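You operate a simulated robot arm through the tools that you are given. There is no shell and no other tool.

You are at the controls of a simulated two-armed robot. One attempt, no reset.

JOB
Tip the stones out of the blue hopper into the black bucket.
Fine: close the gate and the valve first, let the hopper down again, then open the valve fully; the pump stays on.

It is judged by the outcome, as a careful person would: the job done as asked, and still so three seconds after it is handed in. It fails if anything else is knocked over, pushed out of place, dropped, spilled or broken.

ROBOT AND FRAMES
Two 7-joint arms with two-finger grippers on one trunk that stands fixed in place. Base frame: the origin is at the foot of the trunk, x ahead of it, y to its left, z up. Readings come in cm, degrees, newtons and seconds.
The left shoulder is at [7, 13.9, 130.5], the right one opposite. With the tool pointing down near the work surface each hand reaches from about 10 to 58 cm from the base axis, measured 20 degrees to its own side. Payload 3.43 kg a hand.
The tool frame of a hand sits at the grasp point between the pads (the TCP): z along the fingers, y along the line on which they close. The tips reach 3 cm beyond it. The gripper opens to 10.4 cm; its body begins 5.7 cm behind the TCP.
Orientation is that of the tool frame in the base frame, as a unit quaternion [x, y, z, w]. With the fingers straight down and closing along the base's y, the tool's x points along the base's -x, its y along +y and its z along -z.

CONTROLS
- The arms move only by the tool nudge_tool. It takes "left_plan", "right_plan" or both (then of equal length, played together; a hand with none holds still); each is a list of rows, each an object of numbers (a shift or turn left out is 0, a gripper value left out holds the last): "dx", "dy", "dz": the shift along the base's x, y, z in units of 400 mm (1.0 is 400 mm); "rx", "ry", "rz": the turn, a rotation vector about the base's x, y, z in units of 90 degrees (1.0 is 90 degrees). In form: [{"dx": .., "dy": .., "dz": .., "rx": .., "ry": .., "rz": ..}, ...]. A call has 1 to 20 rows; each row is the pose to reach, as a shift and turn from the pose commanded when the call began. "left_gripper" and "right_gripper" are, for a hand that has rows, the opening, from 0 (shut) to 1 (fully open), set as the call begins (left out, the last holds). A call with a number of a shift or a turn outside -1 to 1 is refused whole. Rows are played at 5 a second. More than 5 cm and 8.6 degrees between two rows, or a gripper value outside its range, and nothing of the call is played. A pose out of reach is approached as far as the arm can. The call stops where the force on the tool passes 40 N (or 10 N more than at its start, if that is more) or the arm is blocked; 0.2 s more then pass. Each finger travels about 4.5 cm/s and halts on what it meets, pressing with about 37 N; the grip force reading is that of the motor and also rises with nothing between the fingers. The clock runs only during rows and for 0.2 s after the last one: add rows that repeat a pose to give the fingers time. It gives the time, the measured TCP pose, the force on the tool (base axes), the opening and the grip force at its end, in the units of the frame above (readings bear some noise), with the torque about the TCP (base axes, N m) and any sound that the robot's microphone picked up.
- Cameras (640 x 400 px; columns grow to the right, rows downward): "scene" is now at [12.55, -3.74, 152.62]; the picture's right is [-0.46, -0.89, -0.00], its down [-0.58, 0.30, -0.76] and it looks along [0.67, -0.35, -0.65] (base axes); focal length 260 px, centre (320, 200). "left" rides on the left gripper at [6.7, -1.8, -9] in its tool frame; the picture's right is [0.25, 0.97, 0.00], its down [-0.73, 0.19, -0.66] and it looks along [-0.64, 0.17, 0.75] (tool axes); focal length 218 px, centre (320, 200). "right" rides on the right gripper at [6.7, 1.8, -9] in its tool frame; the picture's right is [-0.25, 0.97, 0.00], its down [-0.73, -0.19, -0.66] and it looks along [-0.64, -0.17, 0.75] (tool axes); focal length 218 px, centre (320, 200). There is no depth. A picture from a camera that has moved, and an enlarged one, comes with that camera's place and axes in the base frame and with its lens.
- capture(camera): a new picture of that camera. No time passes.
- move_column(by): slides the trunk up (or, below 0, down) by that many cm; the arms and the scene camera ride with it, the base frame stays. It gives what a move gives, with no picture.
- turn_head(pan, tilt): turns the head with the scene camera to pan (to the left, within 86 degrees either way) and tilt (down, from -29 to 69), counted from straight ahead of the robot. It gives what a move gives.
- enlarge(camera, box): a new picture of the part [left, top, right, bottom] of that camera's present view, enlarged. No time passes.
- job_done(): hands the job in; it is judged then, once.

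Nothing tells you positions but the pictures and the camera data. Unless the task says otherwise, let go and move clear before handing in.

The tools are called after "Call:" by a JSON object that holds its "op" and its "data". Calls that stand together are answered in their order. nudge_tool: Moves the arms, as the interface text tells. Its arguments: {"type":"object","properties":{"left_plan":{"type":"array"},"left_gripper":{"type":"number"},"right_plan":{"type":"array"},"right_gripper":{"type":"number"}},"required":[]} The other tools are called the same way: move_column (by) moves the trunk up or down; turn_head (pan, tilt) turns the head that bears the scene camera; capture (camera) takes a picture; enlarge (camera, box) takes an enlarged picture of a part of a camera's view; job_done () hands the job in.

At the start:

```text
clock: 0.0
left_position: [43.86, -6.99, 136.14]
left_tool_rot: [0.0, 1.0, 0.0, 0.0]
left_ft_force: [-0.4, -0.8, -1.0]
left_wrist_torque: [0.0, 0.02, 0.01]
left_finger_gap: 10.39
left_gripper_force: 0.0
right_position: [28.1, -43.41, 130.27]
right_tool_rot: [0.0, 1.0, -0.001, 0.0]
right_ft_force: [-0.1, -0.2, 0.0]
right_wrist_torque: [-0.02, -0.01, 0.0]
right_finger_gap: 10.4
right_gripper_force: 0.0
trunk travel left (down, up): [-80.0, 14.0]
head pan, tilt (commanded): [-27.6, 40.7]
```

scene: 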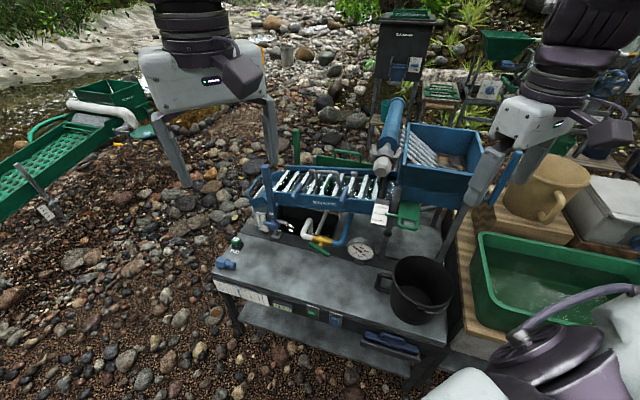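
right: 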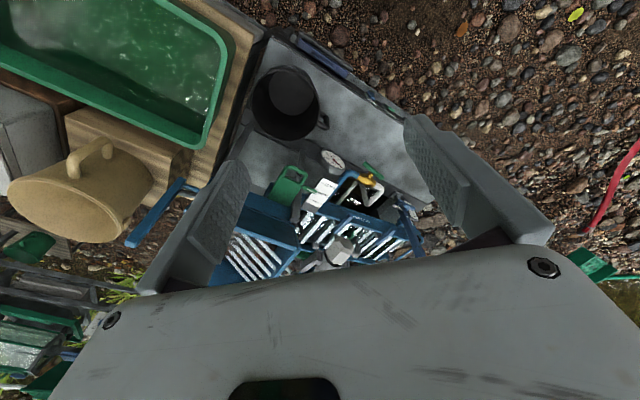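
left: 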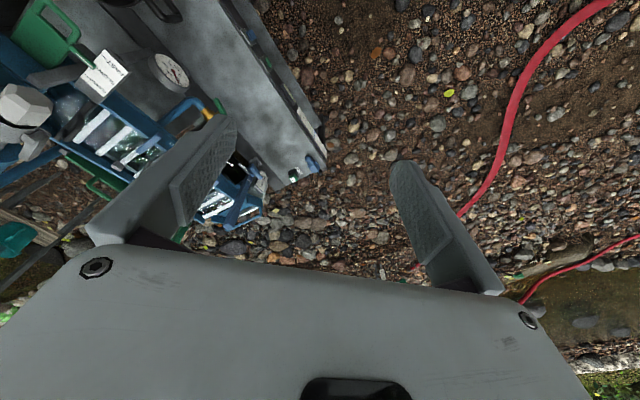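

I see a workbench with a blue sluice, a blue hopper with a handle, a black bucket and several handles and tags. I'll look closer before moving anything.

Call:
{"op": "enlarge", "data": {"camera": "scene", "box": [240, 90, 500, 260]}}

Call:
{"op": "enlarge", "data": {"camera": "scene", "box": [200, 180, 470, 370]}}

Call:
{"op": "enlarge", "data": {"camera": "right", "box": [200, 50, 440, 290]}}

Call:
{"op": "enlarge", "data": {"camera": "left", "box": [0, 0, 330, 250]}}

```text
2.35 times, centred on (370, 175) of scene
camera zoom: at [12.55, -3.74, 152.62], right [-0.46, -0.89, 0.0], down [-0.58, 0.3, -0.76], along [0.67, -0.35, -0.65], focal length 612 px, centre (202, 259)
```

zoom: 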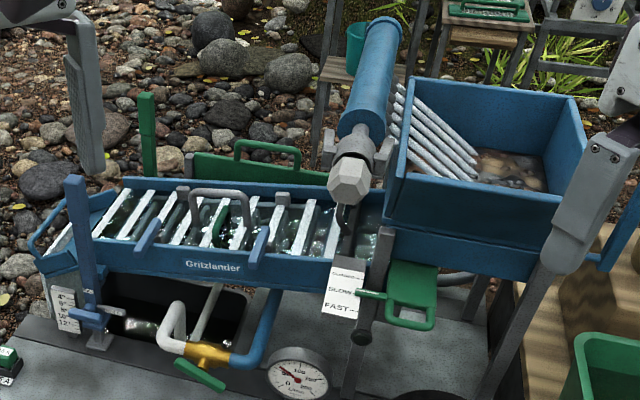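

```text
2.11 times, centred on (335, 275) of scene
camera zoom: at [12.55, -3.74, 152.62], right [-0.46, -0.89, 0.0], down [-0.58, 0.3, -0.76], along [0.67, -0.35, -0.65], focal length 548 px, centre (288, 42)
```

zoom: 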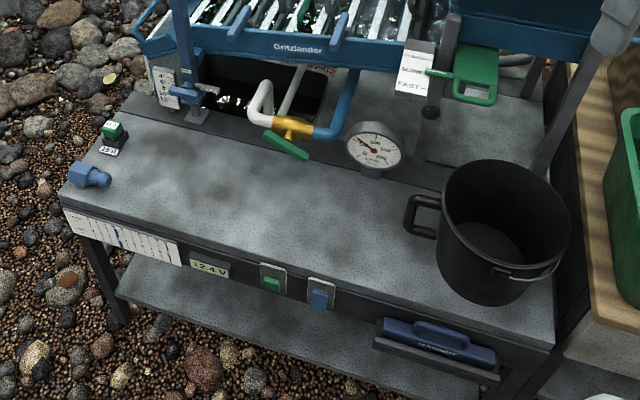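

```text
1.67 times, centred on (320, 170) of right
camera zoom: at [21.34, -41.64, 139.27], right [0.25, 0.97, 0.0], down [0.73, -0.19, 0.66], along [0.64, -0.17, -0.75], focal length 364 px, centre (320, 250)
```

zoom: 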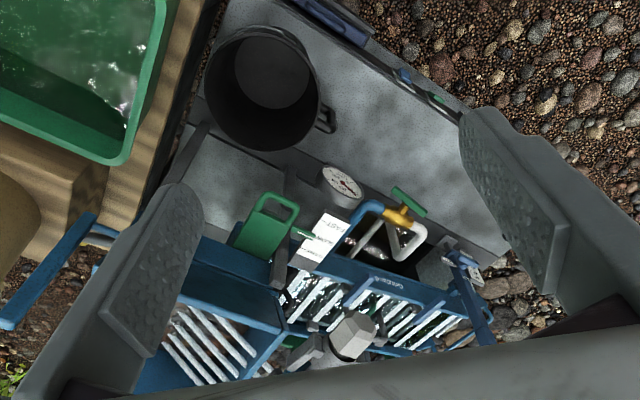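

```text
1.60 times, centred on (165, 125) of left
camera zoom: at [37.17, -8.66, 145.0], right [-0.25, 0.97, 0.0], down [0.73, 0.19, 0.66], along [0.64, 0.17, -0.75], focal length 349 px, centre (568, 320)
```

zoom: 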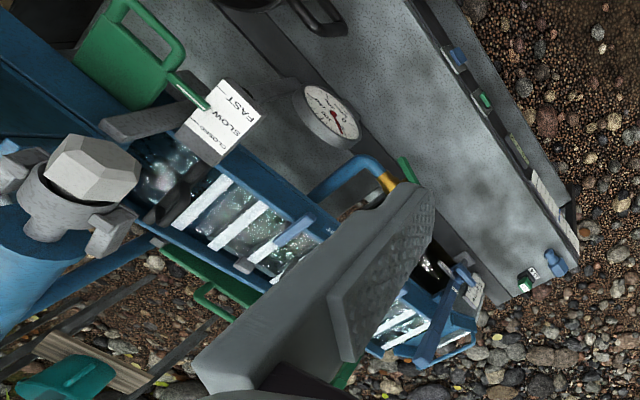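

The bench is ahead to the right. I'll turn the head for more views of the hopper, its handle and the bucket.

Call:
{"op": "turn_head", "data": {"pan": -45, "tilt": 45}}

Call:
{"op": "capture", "data": {"camera": "scene"}}

Call:
{"op": "enlarge", "data": {"camera": "scene", "box": [300, 50, 500, 200]}}

Call:
{"op": "enlarge", "data": {"camera": "scene", "box": [140, 50, 340, 200]}}

```text
clock: 0.8
left_position: [43.96, -7.01, 136.15]
left_tool_rot: [-0.001, 1.0, 0.0, 0.0]
left_ft_force: [-0.5, -0.1, 0.0]
left_wrist_torque: [0.01, -0.01, -0.02]
left_finger_gap: 10.38
left_gripper_force: 0.1
right_position: [28.04, -43.41, 130.28]
right_tool_rot: [-0.001, 1.0, 0.0, 0.0]
right_ft_force: [-0.7, -0.1, 0.8]
right_wrist_torque: [-0.02, 0.02, 0.04]
right_finger_gap: 10.4
right_gripper_force: 0.1
trunk travel left (down, up): [-80.0, 14.0]
head pan, tilt (commanded): [-45.0, 45.0]
```

```text
taken
camera scene: at [10.82, -5.58, 152.01], right [-0.71, -0.71, 0.0], down [-0.5, 0.5, -0.71], along [0.5, -0.5, -0.71], focal length 260 px, centre (320, 200)
```

scene: 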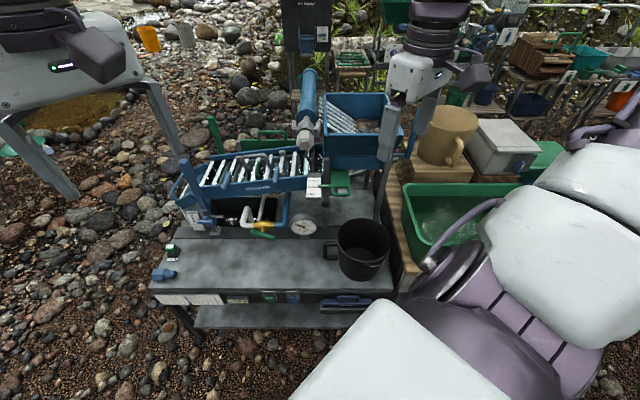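

```text
2.67 times, centred on (400, 125) of scene
camera zoom: at [10.82, -5.58, 152.01], right [-0.71, -0.71, 0.0], down [-0.5, 0.5, -0.71], along [0.5, -0.5, -0.71], focal length 694 px, centre (107, 400)
```

zoom: 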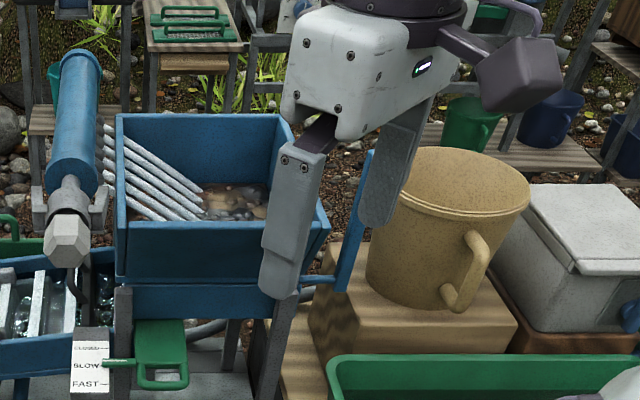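

```text
2.67 times, centred on (240, 125) of scene
camera zoom: at [10.82, -5.58, 152.01], right [-0.71, -0.71, 0.0], down [-0.5, 0.5, -0.71], along [0.5, -0.5, -0.71], focal length 694 px, centre (533, 400)
```

zoom: 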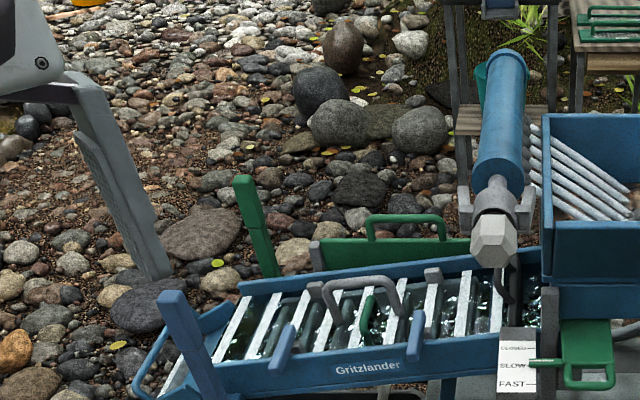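

The table appears turned about 45° to the base and the hopper is far out. I'll yaw and tilt the right hand so its camera can look at the hopper and gate from a different place.

Call:
{"op": "nudge_tool", "data": {"right_plan": [{"rz": -0.08}, {"rz": -0.16}, {"rz": -0.24}, {"rz": -0.32}]}}

Call:
{"op": "nudge_tool", "data": {"right_plan": [{"rx": -0.06, "ry": -0.06}, {"rx": -0.12, "ry": -0.12}, {"rx": -0.18, "ry": -0.18}, {"rx": -0.24, "ry": -0.24}]}}

Call:
{"op": "capture", "data": {"camera": "right"}}

Call:
{"op": "capture", "data": {"camera": "scene"}}

```text
clock: 1.8
left_position: [43.96, -7.02, 135.99]
left_tool_rot: [0.0, 1.0, 0.0, 0.0]
left_ft_force: [-1.1, -0.6, 0.3]
left_wrist_torque: [0.0, -0.03, 0.0]
left_finger_gap: 10.4
left_gripper_force: 0.2
right_position: [28.1, -43.39, 130.2]
right_tool_rot: [0.25, 0.968, 0.0, 0.0]
right_ft_force: [0.2, 0.5, 0.1]
right_wrist_torque: [0.0, -0.01, -0.01]
right_finger_gap: 10.4
right_gripper_force: 0.2
trunk travel left (down, up): [-80.0, 14.0]
head pan, tilt (commanded): [-45.0, 45.0]
```

```text
clock: 2.8
left_position: [43.81, -6.9, 136.0]
left_tool_rot: [0.001, 1.0, 0.0, 0.001]
left_ft_force: [-0.2, 0.4, -0.5]
left_wrist_torque: [0.02, 0.02, 0.01]
left_finger_gap: 10.4
left_gripper_force: 0.0
right_position: [28.06, -43.3, 130.32]
right_tool_rot: [0.241, 0.942, -0.118, 0.2]
right_ft_force: [0.1, 0.7, 0.1]
right_wrist_torque: [0.01, 0.01, 0.01]
right_finger_gap: 10.41
right_gripper_force: 0.1
right hand out of reach, approached as far as the arm can: row 4
trunk travel left (down, up): [-80.0, 14.0]
head pan, tilt (commanded): [-45.0, 45.0]
```

```text
taken
camera right: at [20.65, -36.26, 135.18], right [0.69, 0.72, -0.01], down [0.28, -0.25, 0.93], along [0.67, -0.64, -0.38], focal length 218 px, centre (320, 200)
```

right: 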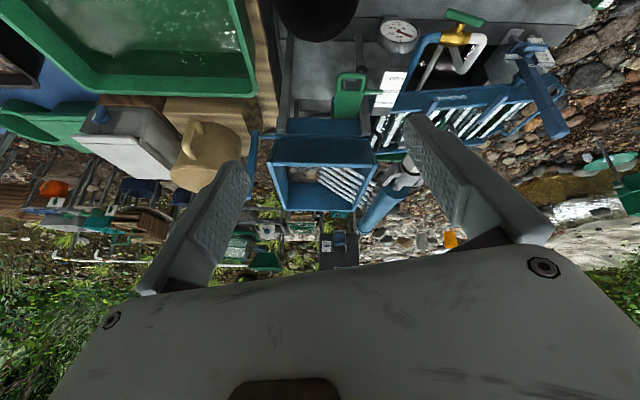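

```text
taken
camera scene: at [10.76, -5.54, 152.01], right [-0.71, -0.71, 0.0], down [-0.5, 0.5, -0.71], along [0.5, -0.5, -0.71], focal length 260 px, centre (320, 200)
```

scene: 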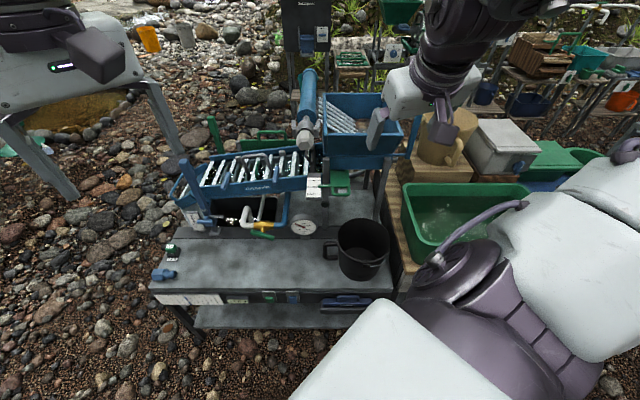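

The right camera now sees the hopper (upside-down picture). I'll enlarge both views.

Call:
{"op": "enlarge", "data": {"camera": "right", "box": [230, 50, 430, 250]}}

Call:
{"op": "enlarge", "data": {"camera": "right", "box": [330, 0, 570, 160]}}

Call:
{"op": "enlarge", "data": {"camera": "scene", "box": [290, 80, 420, 210]}}

Call:
{"op": "enlarge", "data": {"camera": "scene", "box": [140, 180, 400, 350]}}

```text
2.00 times, centred on (330, 150) of right
camera zoom: at [20.65, -36.26, 135.18], right [0.69, 0.72, -0.01], down [0.28, -0.25, 0.93], along [0.67, -0.64, -0.38], focal length 436 px, centre (300, 300)
```

zoom: 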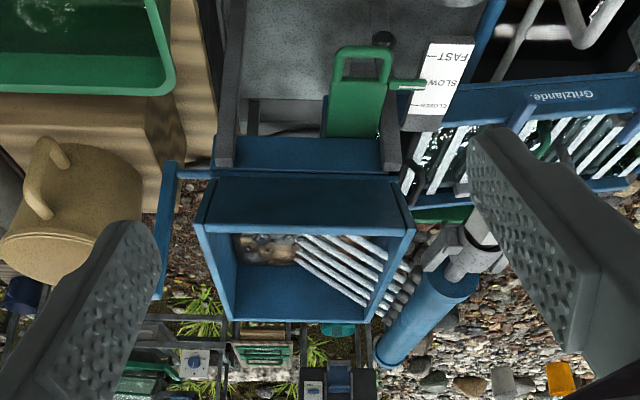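

```text
2.50 times, centred on (450, 80) of right
camera zoom: at [20.65, -36.26, 135.18], right [0.69, 0.72, -0.01], down [0.28, -0.25, 0.93], along [0.67, -0.64, -0.38], focal length 546 px, centre (-5, 500)
```

zoom: 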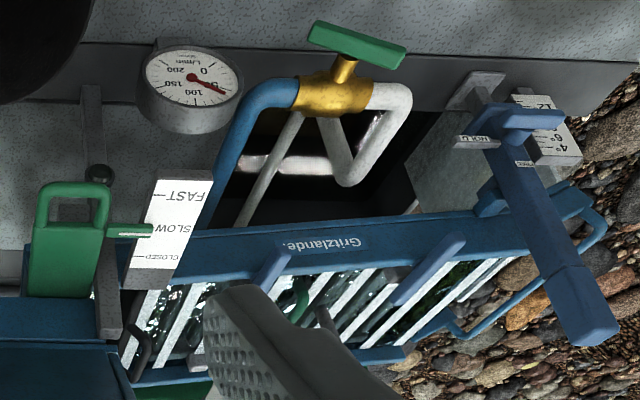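

```text
3.08 times, centred on (355, 145) of scene
camera zoom: at [10.76, -5.54, 152.01], right [-0.71, -0.71, 0.0], down [-0.5, 0.5, -0.71], along [0.5, -0.5, -0.71], focal length 800 px, centre (212, 369)
```

zoom: 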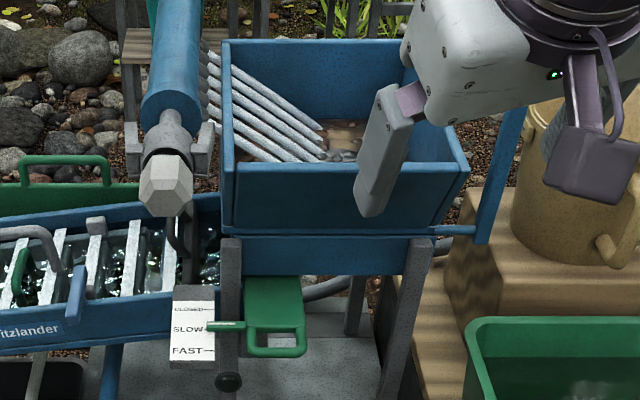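

```text
2.35 times, centred on (270, 265) of scene
camera zoom: at [10.76, -5.54, 152.01], right [-0.71, -0.71, 0.0], down [-0.5, 0.5, -0.71], along [0.5, -0.5, -0.71], focal length 612 px, centre (438, 47)
```

zoom: 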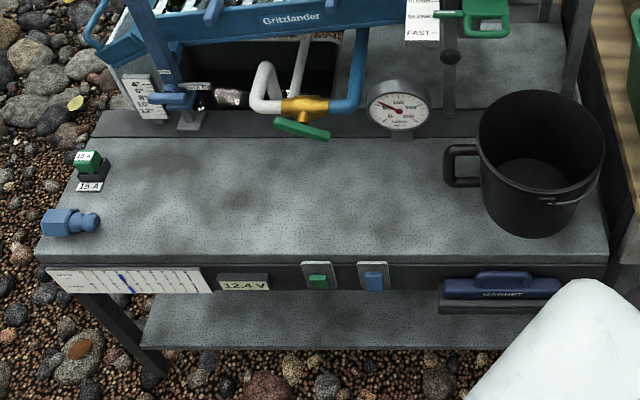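

Triangulating: the gate label lies flat at about z=93 and the gate slides away from the robot to close. The hopper front rim is at about z=111, and the valve sits near [74,-37,71]. I'll park the left arm aside, then lower the trunk for closer views.

Call:
{"op": "nudge_tool", "data": {"left_plan": [{"dy": 0.11, "dx": -0.02}, {"dy": 0.22, "dx": -0.04}, {"dy": 0.33, "dx": -0.06}, {"dy": 0.44, "dx": -0.08}, {"dy": 0.55, "dx": -0.1}, {"dy": 0.66, "dx": -0.12}, {"dy": 0.77, "dx": -0.14}]}}

Call:
{"op": "move_column", "data": {"by": -20}}

Call:
{"op": "capture", "data": {"camera": "right"}}

Call:
{"op": "capture", "data": {"camera": "scene"}}

```text
clock: 4.4
left_position: [36.82, 14.89, 129.73]
left_tool_rot: [-0.003, 1.0, -0.001, 0.0]
left_ft_force: [0.6, -1.2, -0.5]
left_wrist_torque: [-0.01, 0.02, -0.01]
left_finger_gap: 10.4
left_gripper_force: 0.1
left hand out of reach, approached as far as the arm can: row 4, 5, 6, 7
right_position: [28.03, -43.25, 130.35]
right_tool_rot: [0.241, 0.942, -0.118, 0.199]
right_ft_force: [0.0, 0.1, 0.1]
right_wrist_torque: [-0.02, -0.04, 0.01]
right_finger_gap: 10.41
right_gripper_force: 0.0
trunk travel left (down, up): [-80.0, 14.0]
head pan, tilt (commanded): [-45.0, 45.0]
```

```text
clock: 6.6
left_position: [37.01, 14.79, 109.68]
left_tool_rot: [-0.003, 1.0, 0.0, 0.0]
left_ft_force: [0.0, 0.9, -0.2]
left_wrist_torque: [-0.01, 0.0, -0.03]
left_finger_gap: 10.38
left_gripper_force: 0.1
right_position: [28.09, -43.43, 110.44]
right_tool_rot: [0.241, 0.942, -0.118, 0.199]
right_ft_force: [0.3, 0.0, 0.2]
right_wrist_torque: [0.0, 0.0, 0.01]
right_finger_gap: 10.4
right_gripper_force: 0.1
trunk travel left (down, up): [-60.0, 34.0]
head pan, tilt (commanded): [-45.0, 45.0]
```

```text
taken
camera right: at [20.68, -36.29, 115.18], right [0.69, 0.72, -0.01], down [0.28, -0.25, 0.93], along [0.67, -0.64, -0.38], focal length 218 px, centre (320, 200)
```

right: 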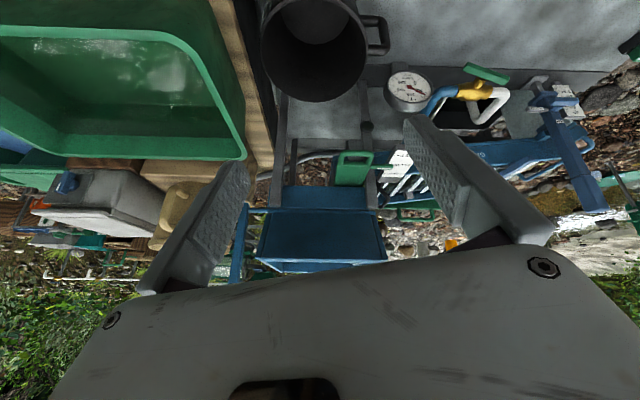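

```text
taken
camera scene: at [10.8, -5.57, 132.01], right [-0.71, -0.71, 0.0], down [-0.5, 0.5, -0.71], along [0.5, -0.5, -0.71], focal length 260 px, centre (320, 200)
```

scene: 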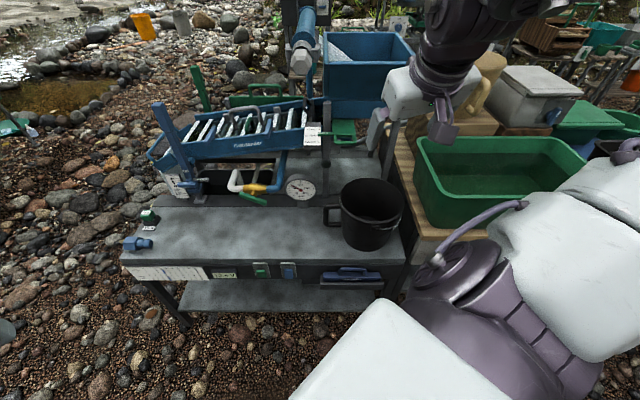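

Call:
{"op": "enlarge", "data": {"camera": "right", "box": [230, 120, 430, 280]}}

Call:
{"op": "enlarge", "data": {"camera": "right", "box": [360, 50, 560, 175]}}

Call:
{"op": "enlarge", "data": {"camera": "scene", "box": [280, 20, 420, 160]}}

Call:
{"op": "enlarge", "data": {"camera": "scene", "box": [130, 130, 330, 250]}}

Call:
{"op": "enlarge", "data": {"camera": "scene", "box": [250, 120, 430, 300]}}

```text
2.50 times, centred on (330, 200) of right
camera zoom: at [20.68, -36.29, 115.18], right [0.69, 0.72, -0.01], down [0.28, -0.25, 0.93], along [0.67, -0.64, -0.38], focal length 546 px, centre (295, 200)
```

zoom: 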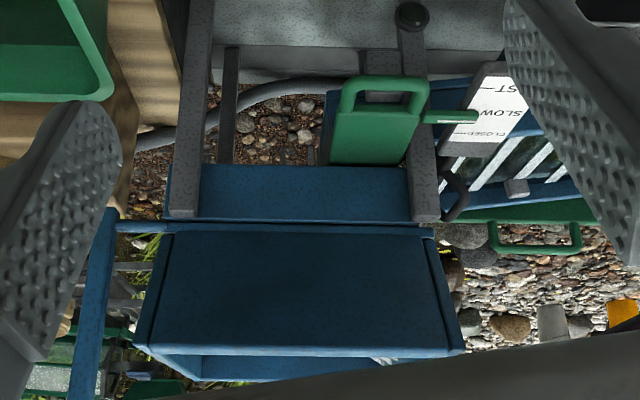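

```text
3.20 times, centred on (460, 112) of right
camera zoom: at [20.68, -36.29, 115.18], right [0.69, 0.72, -0.01], down [0.28, -0.25, 0.93], along [0.67, -0.64, -0.38], focal length 698 px, centre (-128, 480)
```

zoom: 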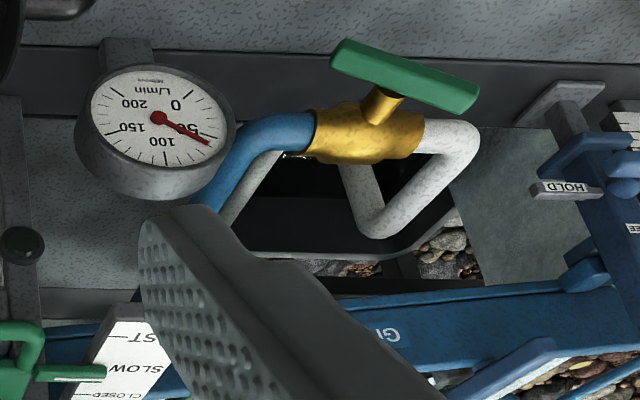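

```text
2.86 times, centred on (350, 90) of scene
camera zoom: at [10.8, -5.57, 132.01], right [-0.71, -0.71, 0.0], down [-0.5, 0.5, -0.71], along [0.5, -0.5, -0.71], focal length 743 px, centre (234, 514)
```

zoom: 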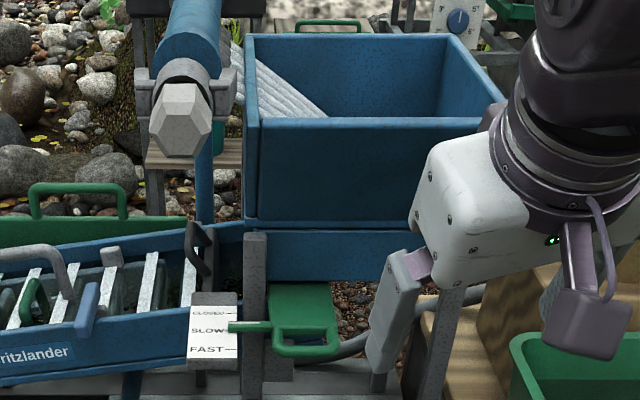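

```text
3.20 times, centred on (230, 190) of scene
camera zoom: at [10.8, -5.57, 132.01], right [-0.71, -0.71, 0.0], down [-0.5, 0.5, -0.71], along [0.5, -0.5, -0.71], focal length 832 px, centre (608, 232)
```

zoom: 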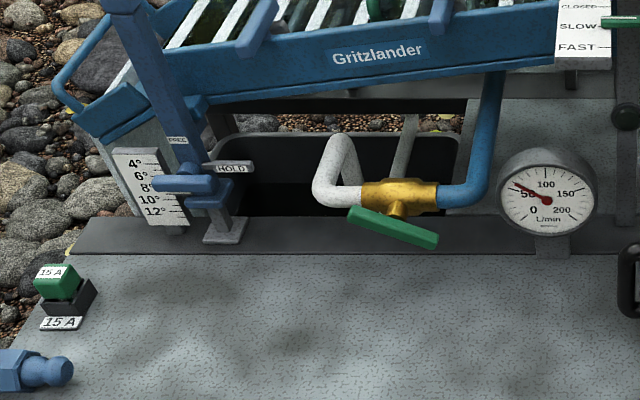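

```text
2.22 times, centred on (340, 210) of scene
camera zoom: at [10.8, -5.57, 132.01], right [-0.71, -0.71, 0.0], down [-0.5, 0.5, -0.71], along [0.5, -0.5, -0.71], focal length 578 px, centre (276, 178)
```

zoom: 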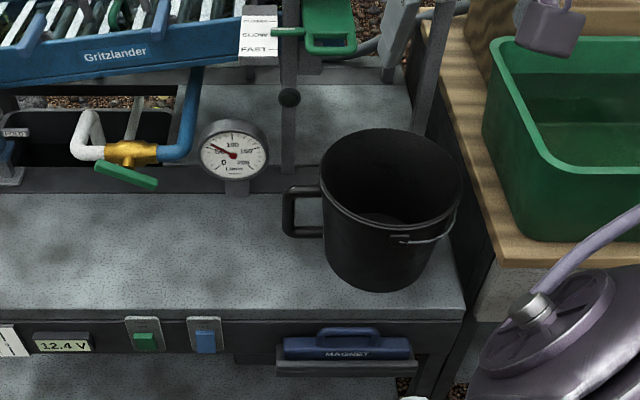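

Now I have good stereo: the valve's T-bar is centred near u=74, v=-26, z=70 (u = along the -45° direction, v = to the right), turned about 30° from the pipe. Its gauge reads about 45 L/min. The gate handle's near bar is at u≈73, z≈93, with the hopper hinge and blue lever at its right. Next I'll square the right hand to the bench and move in for a closer look.

Call:
{"op": "nudge_tool", "data": {"right_plan": [{"dx": 0.07, "dz": -0.02, "rx": 0.014, "ry": -0.014, "rz": -0.04}, {"dx": 0.14, "dz": -0.05, "rx": 0.028, "ry": -0.028, "rz": -0.08}, {"dx": 0.21, "dz": -0.08, "rx": 0.043, "ry": -0.043, "rz": -0.12}, {"dx": 0.27, "dz": -0.12, "rx": 0.057, "ry": -0.057, "rz": -0.16}], "right_gripper": 0}}

Call:
{"op": "capture", "data": {"camera": "right"}}

Call:
{"op": "capture", "data": {"camera": "scene"}}

```text
clock: 7.6
left_position: [36.87, 15.08, 109.54]
left_tool_rot: [-0.003, 1.0, -0.002, 0.001]
left_ft_force: [0.6, 0.3, 0.0]
left_wrist_torque: [-0.03, 0.0, -0.02]
left_finger_gap: 10.4
left_gripper_force: 0.1
right_position: [34.05, -46.7, 109.54]
right_tool_rot: [0.323, 0.917, -0.101, 0.209]
right_ft_force: [-0.3, 0.3, -0.5]
right_wrist_torque: [-0.06, 0.0, -0.04]
right_finger_gap: 1.56
right_gripper_force: 0.5
right hand out of reach, approached as far as the arm can: row 1, 2, 3, 4
trunk travel left (down, up): [-60.0, 34.0]
head pan, tilt (commanded): [-45.0, 45.0]
```

```text
taken
camera right: at [27.55, -38.83, 114.4], right [0.79, 0.61, 0.07], down [0.18, -0.34, 0.92], along [0.58, -0.72, -0.38], focal length 218 px, centre (320, 200)
```

right: 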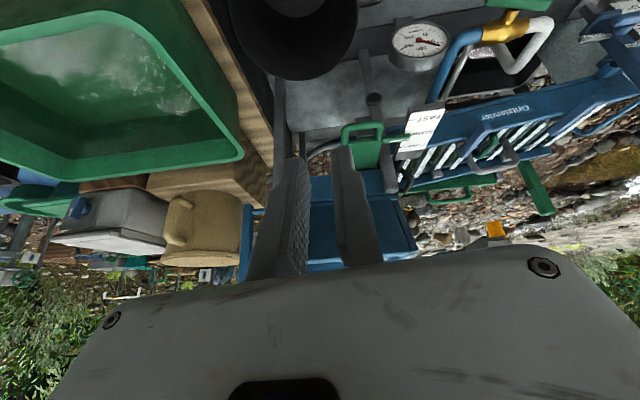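

```text
taken
camera scene: at [10.76, -5.24, 132.03], right [-0.71, -0.71, 0.0], down [-0.5, 0.5, -0.71], along [0.5, -0.5, -0.71], focal length 260 px, centre (320, 200)
```

scene: 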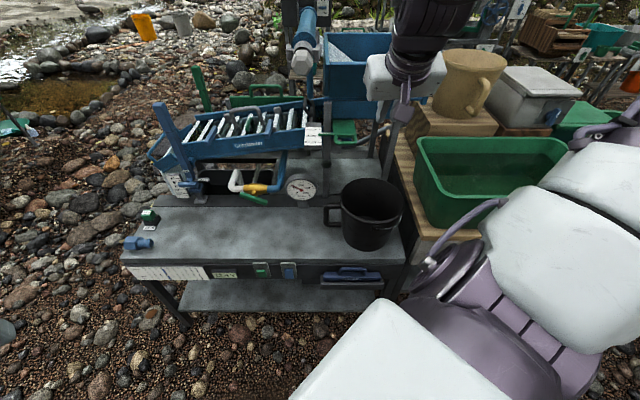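

The arm ran short of reach at this posture (hand level with the shoulder). I'll raise the trunk again and bring the hand down and forward from above instead.

Call:
{"op": "move_column", "data": {"by": 20}}

Call:
{"op": "nudge_tool", "data": {"right_plan": [{"dz": -0.1}, {"dz": -0.2}, {"dz": -0.3}, {"dz": -0.4}, {"dz": -0.5}, {"dz": -0.6}]}}

Call:
{"op": "capture", "data": {"camera": "right"}}

Call:
{"op": "capture", "data": {"camera": "scene"}}

```text
clock: 9.7
left_position: [36.86, 14.67, 129.72]
left_tool_rot: [-0.002, 1.0, 0.0, 0.0]
left_ft_force: [0.2, 0.6, 0.7]
left_wrist_torque: [-0.01, -0.01, 0.01]
left_finger_gap: 10.4
left_gripper_force: 0.1
right_position: [34.06, -46.89, 129.34]
right_tool_rot: [0.324, 0.918, -0.1, 0.208]
right_ft_force: [0.9, 0.3, -1.0]
right_wrist_torque: [0.02, 0.01, -0.03]
right_finger_gap: 0.03
right_gripper_force: 35.2
trunk travel left (down, up): [-80.0, 14.0]
head pan, tilt (commanded): [-45.0, 45.0]
```

```text
clock: 11.1
left_position: [37.02, 14.62, 129.81]
left_tool_rot: [-0.001, 1.0, 0.001, 0.001]
left_ft_force: [0.5, 0.5, 0.3]
left_wrist_torque: [0.05, 0.0, -0.02]
left_finger_gap: 10.42
left_gripper_force: 0.1
right_position: [33.33, -48.0, 105.18]
right_tool_rot: [0.322, 0.918, -0.096, 0.21]
right_ft_force: [0.3, -0.4, -0.2]
right_wrist_torque: [0.01, -0.01, 0.03]
right_finger_gap: 0.0
right_gripper_force: 34.8
right hand out of reach, approached as far as the arm can: row 1, 2, 3, 4, 5, 6
trunk travel left (down, up): [-80.0, 14.0]
head pan, tilt (commanded): [-45.0, 45.0]
```

```text
taken
camera right: at [26.78, -40.05, 110.15], right [0.79, 0.61, 0.07], down [0.18, -0.34, 0.92], along [0.59, -0.71, -0.38], focal length 218 px, centre (320, 200)
```

right: 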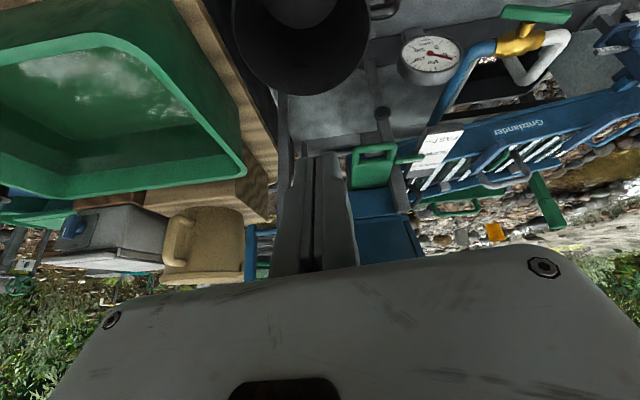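

```text
taken
camera scene: at [10.82, -5.85, 152.0], right [-0.71, -0.71, 0.0], down [-0.5, 0.5, -0.71], along [0.5, -0.5, -0.71], focal length 260 px, centre (320, 200)
```

scene: 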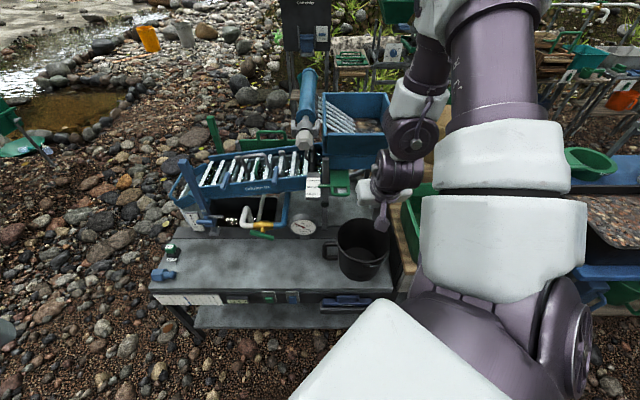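

The reach seems limited by the tilt. I'll turn the fingers back to straight down (yaw kept) to see whether the pose is met there.

Call:
{"op": "nudge_tool", "data": {"right_plan": [{"rx": 0.06, "ry": 0.06}, {"rx": 0.12, "ry": 0.12}, {"rx": 0.18, "ry": 0.18}, {"rx": 0.24, "ry": 0.24}, {"rx": 0.24, "ry": 0.24}]}}

Call:
{"op": "capture", "data": {"camera": "scene"}}

```text
clock: 12.3
left_position: [36.93, 14.65, 129.77]
left_tool_rot: [-0.002, 1.0, -0.001, 0.001]
left_ft_force: [-0.6, -0.3, 0.7]
left_wrist_torque: [0.02, 0.01, 0.01]
left_finger_gap: 10.39
left_gripper_force: 0.0
right_position: [33.41, -48.02, 105.31]
right_tool_rot: [0.333, 0.942, 0.016, -0.03]
right_ft_force: [0.9, 0.9, -0.6]
right_wrist_torque: [0.03, -0.03, -0.01]
right_finger_gap: 0.01
right_gripper_force: 34.4
trunk travel left (down, up): [-80.0, 14.0]
head pan, tilt (commanded): [-45.0, 45.0]
```

```text
taken
camera scene: at [10.75, -5.65, 152.01], right [-0.71, -0.71, 0.0], down [-0.5, 0.5, -0.71], along [0.5, -0.5, -0.71], focal length 260 px, centre (320, 200)
```

scene: 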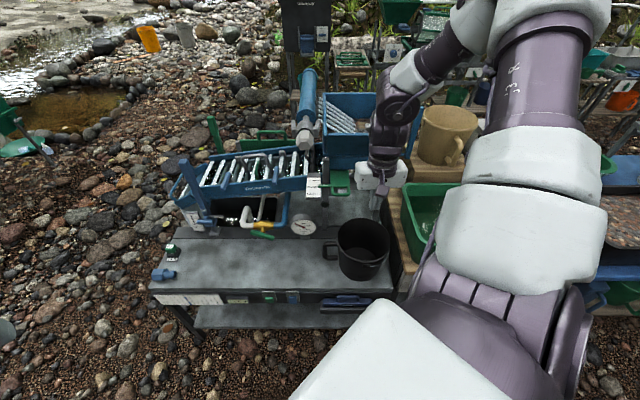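

Call:
{"op": "nudge_tool", "data": {"right_plan": [{"dx": 0.06, "dy": -0.06, "rx": -0.015, "ry": -0.015}, {"dx": 0.12, "dy": -0.12, "rx": -0.03, "ry": -0.03}, {"dx": 0.18, "dy": -0.18, "rx": -0.03, "ry": -0.03}]}}

Call:
{"op": "capture", "data": {"camera": "scene"}}

Call:
{"op": "capture", "data": {"camera": "right"}}

```text
clock: 13.1
left_position: [37.09, 14.64, 129.63]
left_tool_rot: [-0.002, 1.0, -0.001, 0.0]
left_ft_force: [-0.1, 0.0, 0.5]
left_wrist_torque: [0.0, 0.03, 0.01]
left_finger_gap: 10.41
left_gripper_force: 0.0
right_position: [40.58, -55.06, 105.07]
right_tool_rot: [0.333, 0.943, -0.001, -0.001]
right_ft_force: [0.0, 0.5, 0.6]
right_wrist_torque: [0.06, -0.02, -0.05]
right_finger_gap: 0.0
right_gripper_force: 34.9
trunk travel left (down, up): [-80.0, 14.0]
head pan, tilt (commanded): [-45.0, 45.0]
```

```text
taken
camera scene: at [10.95, -5.6, 152.0], right [-0.71, -0.71, 0.0], down [-0.5, 0.5, -0.71], along [0.5, -0.5, -0.71], focal length 260 px, centre (320, 200)
```

scene: 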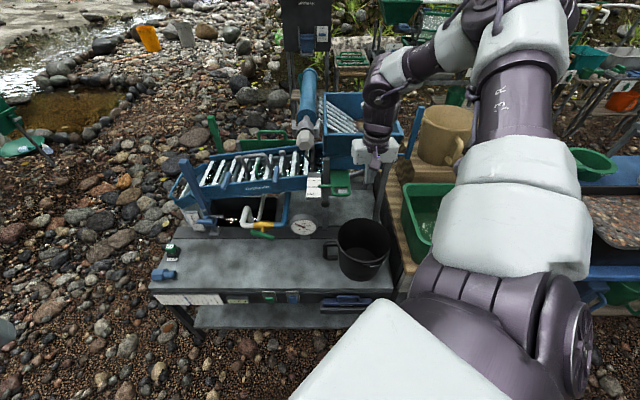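

```text
taken
camera right: at [36.44, -49.46, 114.13], right [0.8, 0.59, 0.0], down [0.45, -0.61, 0.66], along [0.39, -0.53, -0.75], focal length 218 px, centre (320, 200)
```

right: 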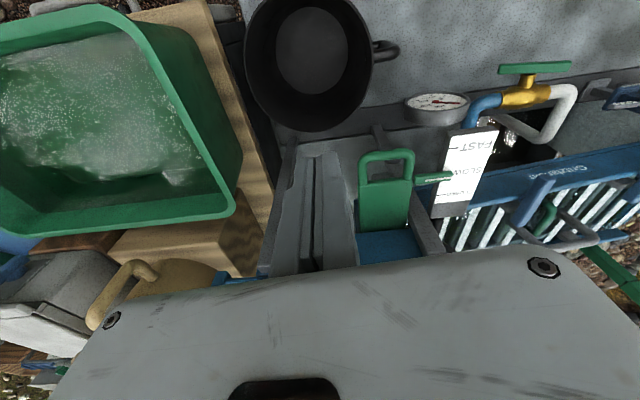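

Now the pose is met. I'll look closely at gate, bucket and valve from here.

Call:
{"op": "enlarge", "data": {"camera": "right", "box": [320, 60, 600, 250]}}

Call:
{"op": "enlarge", "data": {"camera": "right", "box": [200, 0, 420, 160]}}

Call:
{"op": "enlarge", "data": {"camera": "scene", "box": [290, 60, 440, 210]}}

```text
2.11 times, centred on (460, 155) of right
camera zoom: at [36.44, -49.46, 114.13], right [0.8, 0.59, 0.0], down [0.45, -0.61, 0.66], along [0.39, -0.53, -0.75], focal length 460 px, centre (25, 295)
```

zoom: 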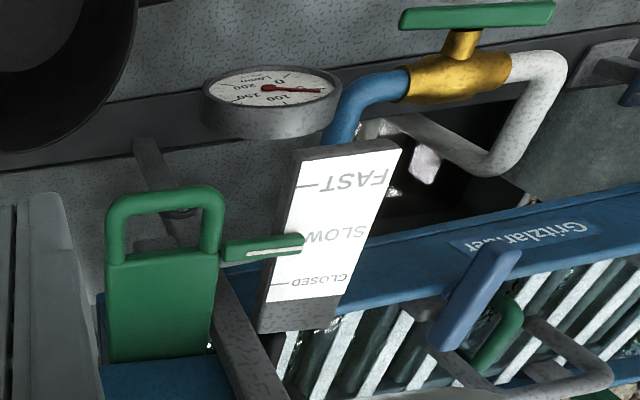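

```text
2.50 times, centred on (310, 80) of right
camera zoom: at [36.44, -49.46, 114.13], right [0.8, 0.59, 0.0], down [0.45, -0.61, 0.66], along [0.39, -0.53, -0.75], focal length 546 px, centre (345, 500)
```

zoom: 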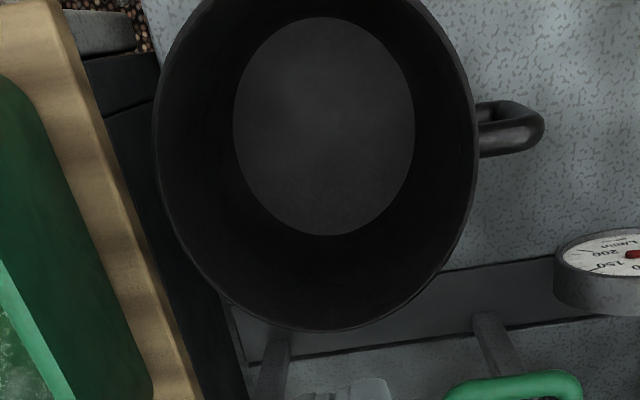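

```text
2.67 times, centred on (365, 135) of scene
camera zoom: at [10.95, -5.6, 152.0], right [-0.71, -0.71, 0.0], down [-0.5, 0.5, -0.71], along [0.5, -0.5, -0.71], focal length 694 px, centre (200, 373)
```

zoom: 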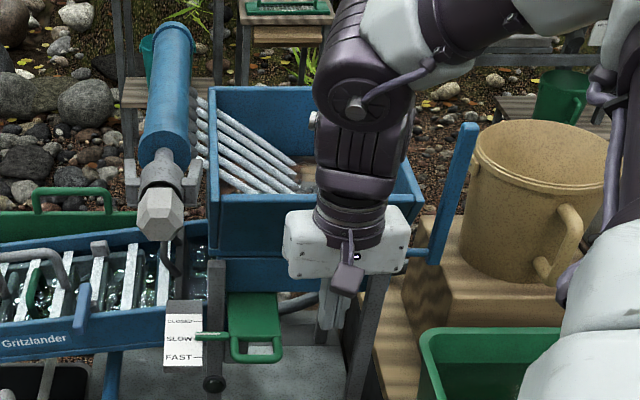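

The bucket rim is centred near u=67, v=11.7, z=77. The gate handle's near bar is at u≈73.3, v≈3.7, z≈93. I'll line up the closed fingers in front of the gate handle.

Call:
{"op": "nudge_tool", "data": {"right_plan": [{"dx": 0.05, "dy": 0.06, "rz": -0.035}, {"dx": 0.104, "dy": 0.125, "rz": -0.067}, {"dx": 0.09, "dy": 0.139, "dz": -0.07, "rz": -0.067}, {"dx": 0.075, "dy": 0.154, "dz": -0.14, "rz": -0.067}]}}

Call:
{"op": "nudge_tool", "data": {"right_plan": [{"rx": -0.05, "ry": -0.05, "dz": -0.03}, {"rx": -0.1, "ry": -0.1, "dz": -0.06}, {"rx": -0.15, "ry": -0.15, "dz": -0.09}, {"rx": -0.15, "ry": -0.15, "dz": -0.12}]}}

Call:
{"op": "capture", "data": {"camera": "right"}}

Call:
{"op": "enlarge", "data": {"camera": "scene", "box": [270, 100, 420, 250]}}

```text
clock: 14.1
left_position: [36.89, 14.65, 129.75]
left_tool_rot: [-0.001, 1.0, 0.0, 0.0]
left_ft_force: [0.3, 0.4, -0.3]
left_wrist_torque: [0.0, -0.01, -0.01]
left_finger_gap: 10.4
left_gripper_force: 0.0
right_position: [43.63, -48.96, 99.47]
right_tool_rot: [0.381, 0.924, 0.0, 0.001]
right_ft_force: [-0.2, -1.1, 0.6]
right_wrist_torque: [0.02, -0.02, -0.01]
right_finger_gap: 0.0
right_gripper_force: 34.5
trunk travel left (down, up): [-80.0, 14.0]
head pan, tilt (commanded): [-45.0, 45.0]
```

```text
clock: 15.1
left_position: [36.92, 14.65, 129.7]
left_tool_rot: [-0.002, 1.0, 0.0, 0.0]
left_ft_force: [0.1, -0.4, -0.3]
left_wrist_torque: [0.0, -0.02, 0.01]
left_finger_gap: 10.43
left_gripper_force: 0.0
right_position: [43.65, -48.92, 94.79]
right_tool_rot: [0.375, 0.912, -0.063, 0.154]
right_ft_force: [-0.6, -0.6, -0.5]
right_wrist_torque: [-0.01, 0.01, -0.02]
right_finger_gap: 0.0
right_gripper_force: 34.9
trunk travel left (down, up): [-80.0, 14.0]
head pan, tilt (commanded): [-45.0, 45.0]
```

```text
taken
camera right: at [38.2, -41.08, 101.09], right [0.85, 0.52, 0.08], down [0.2, -0.47, 0.86], along [0.48, -0.72, -0.5], focal length 218 px, centre (320, 200)
```

right: 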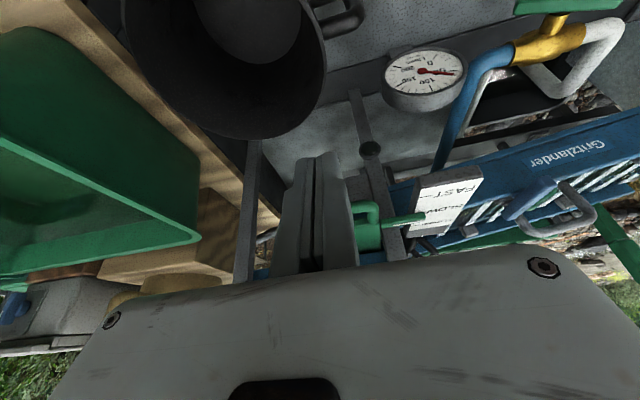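

```text
2.67 times, centred on (345, 175) of scene
camera zoom: at [10.84, -5.6, 152.01], right [-0.71, -0.71, 0.0], down [-0.5, 0.5, -0.71], along [0.5, -0.5, -0.71], focal length 694 px, centre (253, 267)
```

zoom: 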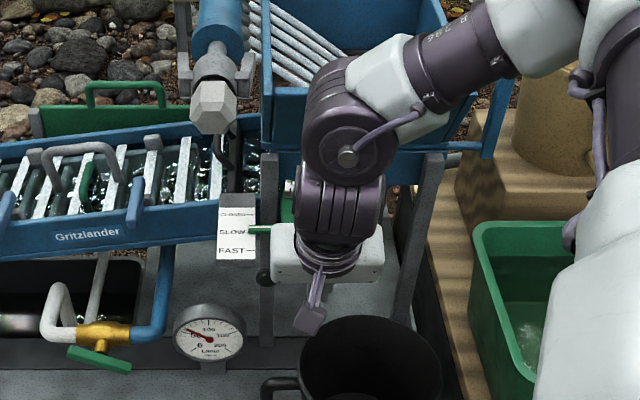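

Fingers are lined up with the gate handle. I'll advance along +u gently until contact and watch the pointer.

Call:
{"op": "nudge_tool", "data": {"right_plan": [{"dx": 0.035, "dy": -0.035, "dz": -0.02}, {"dx": 0.07, "dy": -0.07, "dz": -0.02}, {"dx": 0.088, "dy": -0.088, "dz": -0.02}, {"dx": 0.1, "dy": -0.1, "dz": -0.02}]}}

Call:
{"op": "enlarge", "data": {"camera": "right", "box": [240, 120, 480, 280]}}

Call:
{"op": "enlarge", "data": {"camera": "scene", "box": [270, 100, 420, 250]}}

```text
clock: 16.1
left_position: [36.9, 14.71, 129.78]
left_tool_rot: [-0.004, 1.0, 0.0, 0.0]
left_ft_force: [0.2, -0.2, 0.0]
left_wrist_torque: [0.01, -0.02, 0.02]
left_finger_gap: 10.41
left_gripper_force: 0.0
right_position: [47.52, -52.77, 94.05]
right_tool_rot: [0.377, 0.911, -0.063, 0.154]
right_ft_force: [0.3, 0.0, 0.1]
right_wrist_torque: [0.0, -0.03, 0.01]
right_finger_gap: 0.02
right_gripper_force: 34.5
trunk travel left (down, up): [-80.0, 14.0]
head pan, tilt (commanded): [-45.0, 45.0]
```

```text
2.50 times, centred on (360, 200) of right
camera zoom: at [42.22, -45.11, 100.29], right [0.85, 0.52, 0.08], down [0.2, -0.47, 0.86], along [0.48, -0.72, -0.5], focal length 546 px, centre (220, 200)
```

zoom: 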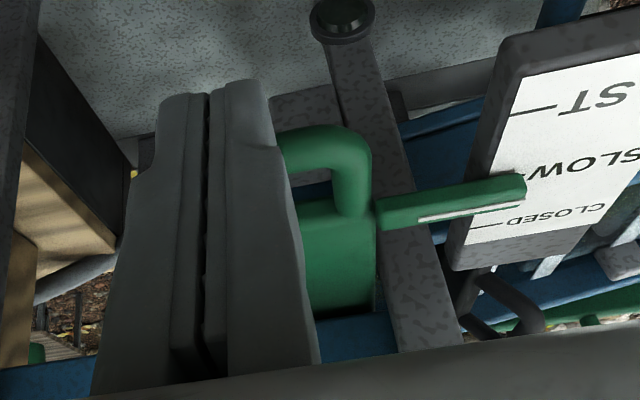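

```text
2.67 times, centred on (345, 175) of scene
camera zoom: at [10.85, -5.58, 152.01], right [-0.71, -0.71, 0.0], down [-0.5, 0.5, -0.71], along [0.5, -0.5, -0.71], focal length 694 px, centre (253, 267)
```

zoom: 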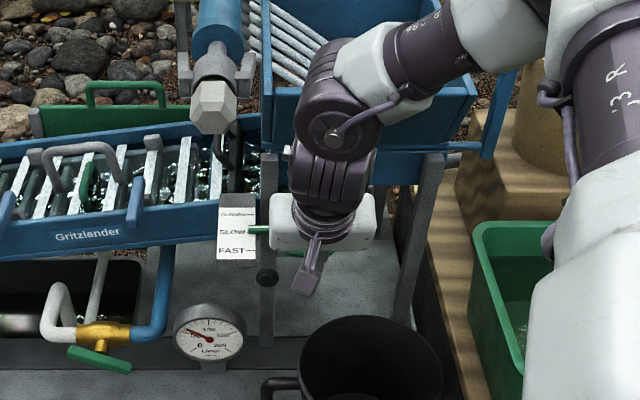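

Call:
{"op": "nudge_tool", "data": {"right_plan": [{"dx": 0.01, "dy": -0.01}, {"dx": 0.02, "dy": -0.02}, {"dx": 0.03, "dy": -0.03}, {"dx": 0.04, "dy": -0.04}]}}

Call:
{"op": "enlarge", "data": {"camera": "right", "box": [240, 120, 480, 280]}}

Call:
{"op": "enlarge", "data": {"camera": "scene", "box": [310, 140, 390, 220]}}

```text
clock: 17.1
left_position: [36.94, 14.72, 129.65]
left_tool_rot: [-0.002, 1.0, 0.0, 0.0]
left_ft_force: [0.4, -1.4, -0.5]
left_wrist_torque: [0.03, 0.0, 0.0]
left_finger_gap: 10.39
left_gripper_force: 0.0
right_position: [49.16, -54.54, 94.08]
right_tool_rot: [0.376, 0.912, -0.063, 0.152]
right_ft_force: [0.1, -0.3, 1.2]
right_wrist_torque: [-0.02, 0.04, 0.03]
right_finger_gap: 0.63
right_gripper_force: 34.6
trunk travel left (down, up): [-80.0, 14.0]
head pan, tilt (commanded): [-45.0, 45.0]
```

```text
2.50 times, centred on (360, 200) of right
camera zoom: at [43.76, -46.67, 100.36], right [0.85, 0.52, 0.08], down [0.2, -0.47, 0.86], along [0.48, -0.72, -0.5], focal length 546 px, centre (220, 200)
```

zoom: 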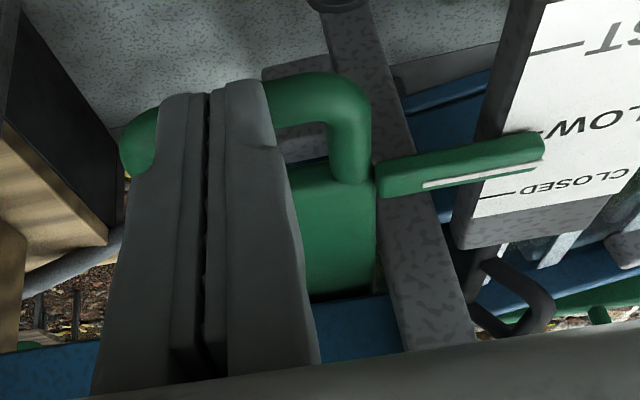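

```text
5.00 times, centred on (350, 180) of scene
camera zoom: at [10.81, -5.53, 152.01], right [-0.71, -0.71, 0.0], down [-0.5, 0.5, -0.71], along [0.5, -0.5, -0.71], focal length 1301 px, centre (170, 300)
```

zoom: 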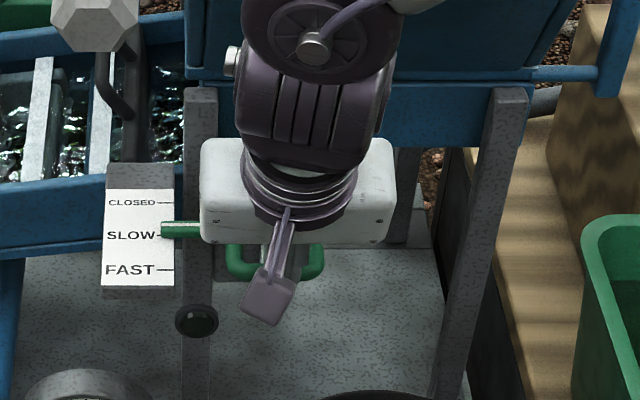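

Call:
{"op": "nudge_tool", "data": {"right_plan": [{"dx": 0.01, "dy": -0.01}, {"dx": 0.02, "dy": -0.02}, {"dx": 0.03, "dy": -0.03}]}}

Call:
{"op": "enlarge", "data": {"camera": "right", "box": [240, 120, 480, 280]}}

Call:
{"op": "enlarge", "data": {"camera": "scene", "box": [310, 140, 390, 220]}}

```text
clock: 17.9
left_position: [36.86, 14.77, 129.68]
left_tool_rot: [-0.003, 1.0, -0.001, 0.0]
left_ft_force: [-0.5, -0.4, 0.3]
left_wrist_torque: [0.01, -0.02, 0.0]
left_finger_gap: 10.4
left_gripper_force: 0.0
right_position: [50.31, -55.72, 94.15]
right_tool_rot: [0.377, 0.911, -0.064, 0.153]
right_ft_force: [-1.8, 0.1, 3.3]
right_wrist_torque: [0.0, -0.01, 0.01]
right_finger_gap: 0.6
right_gripper_force: 34.7
trunk travel left (down, up): [-80.0, 14.0]
head pan, tilt (commanded): [-45.0, 45.0]
```

```text
2.50 times, centred on (360, 200) of right
camera zoom: at [44.92, -47.84, 100.4], right [0.85, 0.52, 0.08], down [0.2, -0.47, 0.86], along [0.48, -0.72, -0.5], focal length 546 px, centre (220, 200)
```

zoom: 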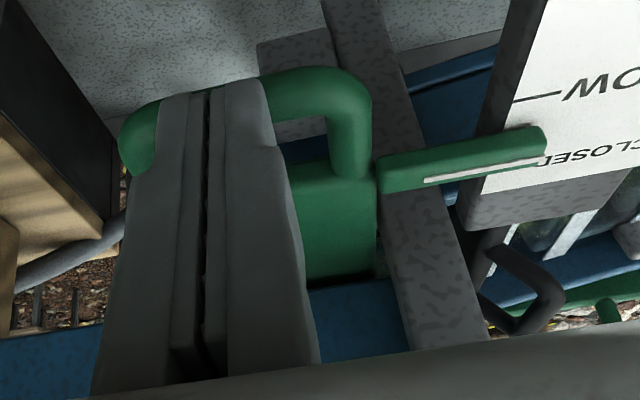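

```text
5.00 times, centred on (350, 180) of scene
camera zoom: at [10.77, -5.48, 152.02], right [-0.71, -0.71, 0.0], down [-0.5, 0.5, -0.71], along [0.5, -0.5, -0.71], focal length 1301 px, centre (170, 300)
```

zoom: 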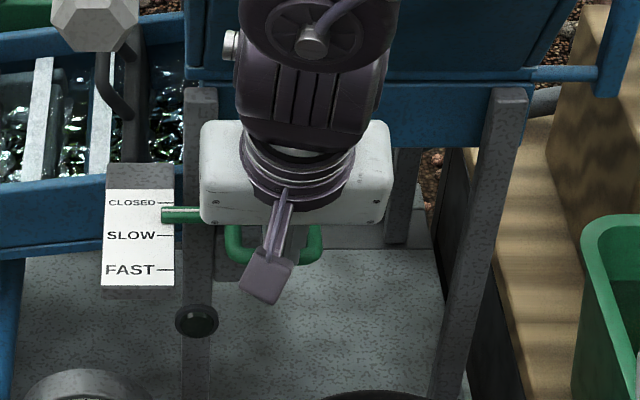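

The gate is moving; the pointer is about 1 cm short of CLOSED. I'll keep pushing gently.

Call:
{"op": "nudge_tool", "data": {"right_plan": [{"dx": 0.008, "dy": -0.008}, {"dx": 0.015, "dy": -0.015}, {"dx": 0.02, "dy": -0.02}]}}

Call:
{"op": "enlarge", "data": {"camera": "scene", "box": [310, 140, 390, 220]}}

Call:
{"op": "enlarge", "data": {"camera": "right", "box": [240, 120, 480, 280]}}

```text
clock: 18.7
left_position: [36.82, 14.69, 129.74]
left_tool_rot: [-0.004, 1.0, 0.0, 0.001]
left_ft_force: [-0.3, 0.7, 0.3]
left_wrist_torque: [0.01, -0.02, -0.01]
left_finger_gap: 10.42
left_gripper_force: 0.0
right_position: [51.02, -56.42, 94.06]
right_tool_rot: [0.376, 0.912, -0.063, 0.153]
right_ft_force: [-1.1, 0.7, 1.3]
right_wrist_torque: [-0.03, 0.05, 0.01]
right_finger_gap: 0.61
right_gripper_force: 34.5
trunk travel left (down, up): [-80.0, 14.0]
head pan, tilt (commanded): [-45.0, 45.0]
```

```text
5.00 times, centred on (350, 180) of scene
camera zoom: at [10.76, -5.53, 152.01], right [-0.71, -0.71, 0.0], down [-0.5, 0.5, -0.71], along [0.5, -0.5, -0.71], focal length 1301 px, centre (170, 300)
```

zoom: 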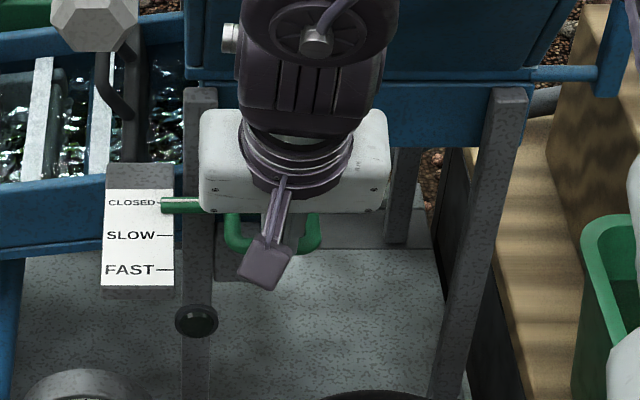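

```text
2.50 times, centred on (360, 200) of right
camera zoom: at [45.66, -48.59, 100.42], right [0.85, 0.52, 0.08], down [0.2, -0.47, 0.86], along [0.48, -0.72, -0.5], focal length 546 px, centre (220, 200)
```

zoom: 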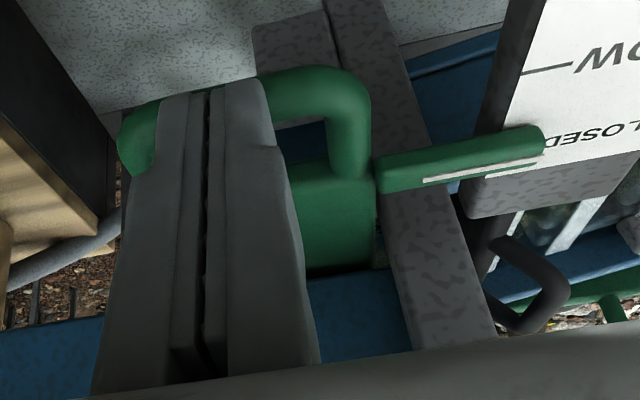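

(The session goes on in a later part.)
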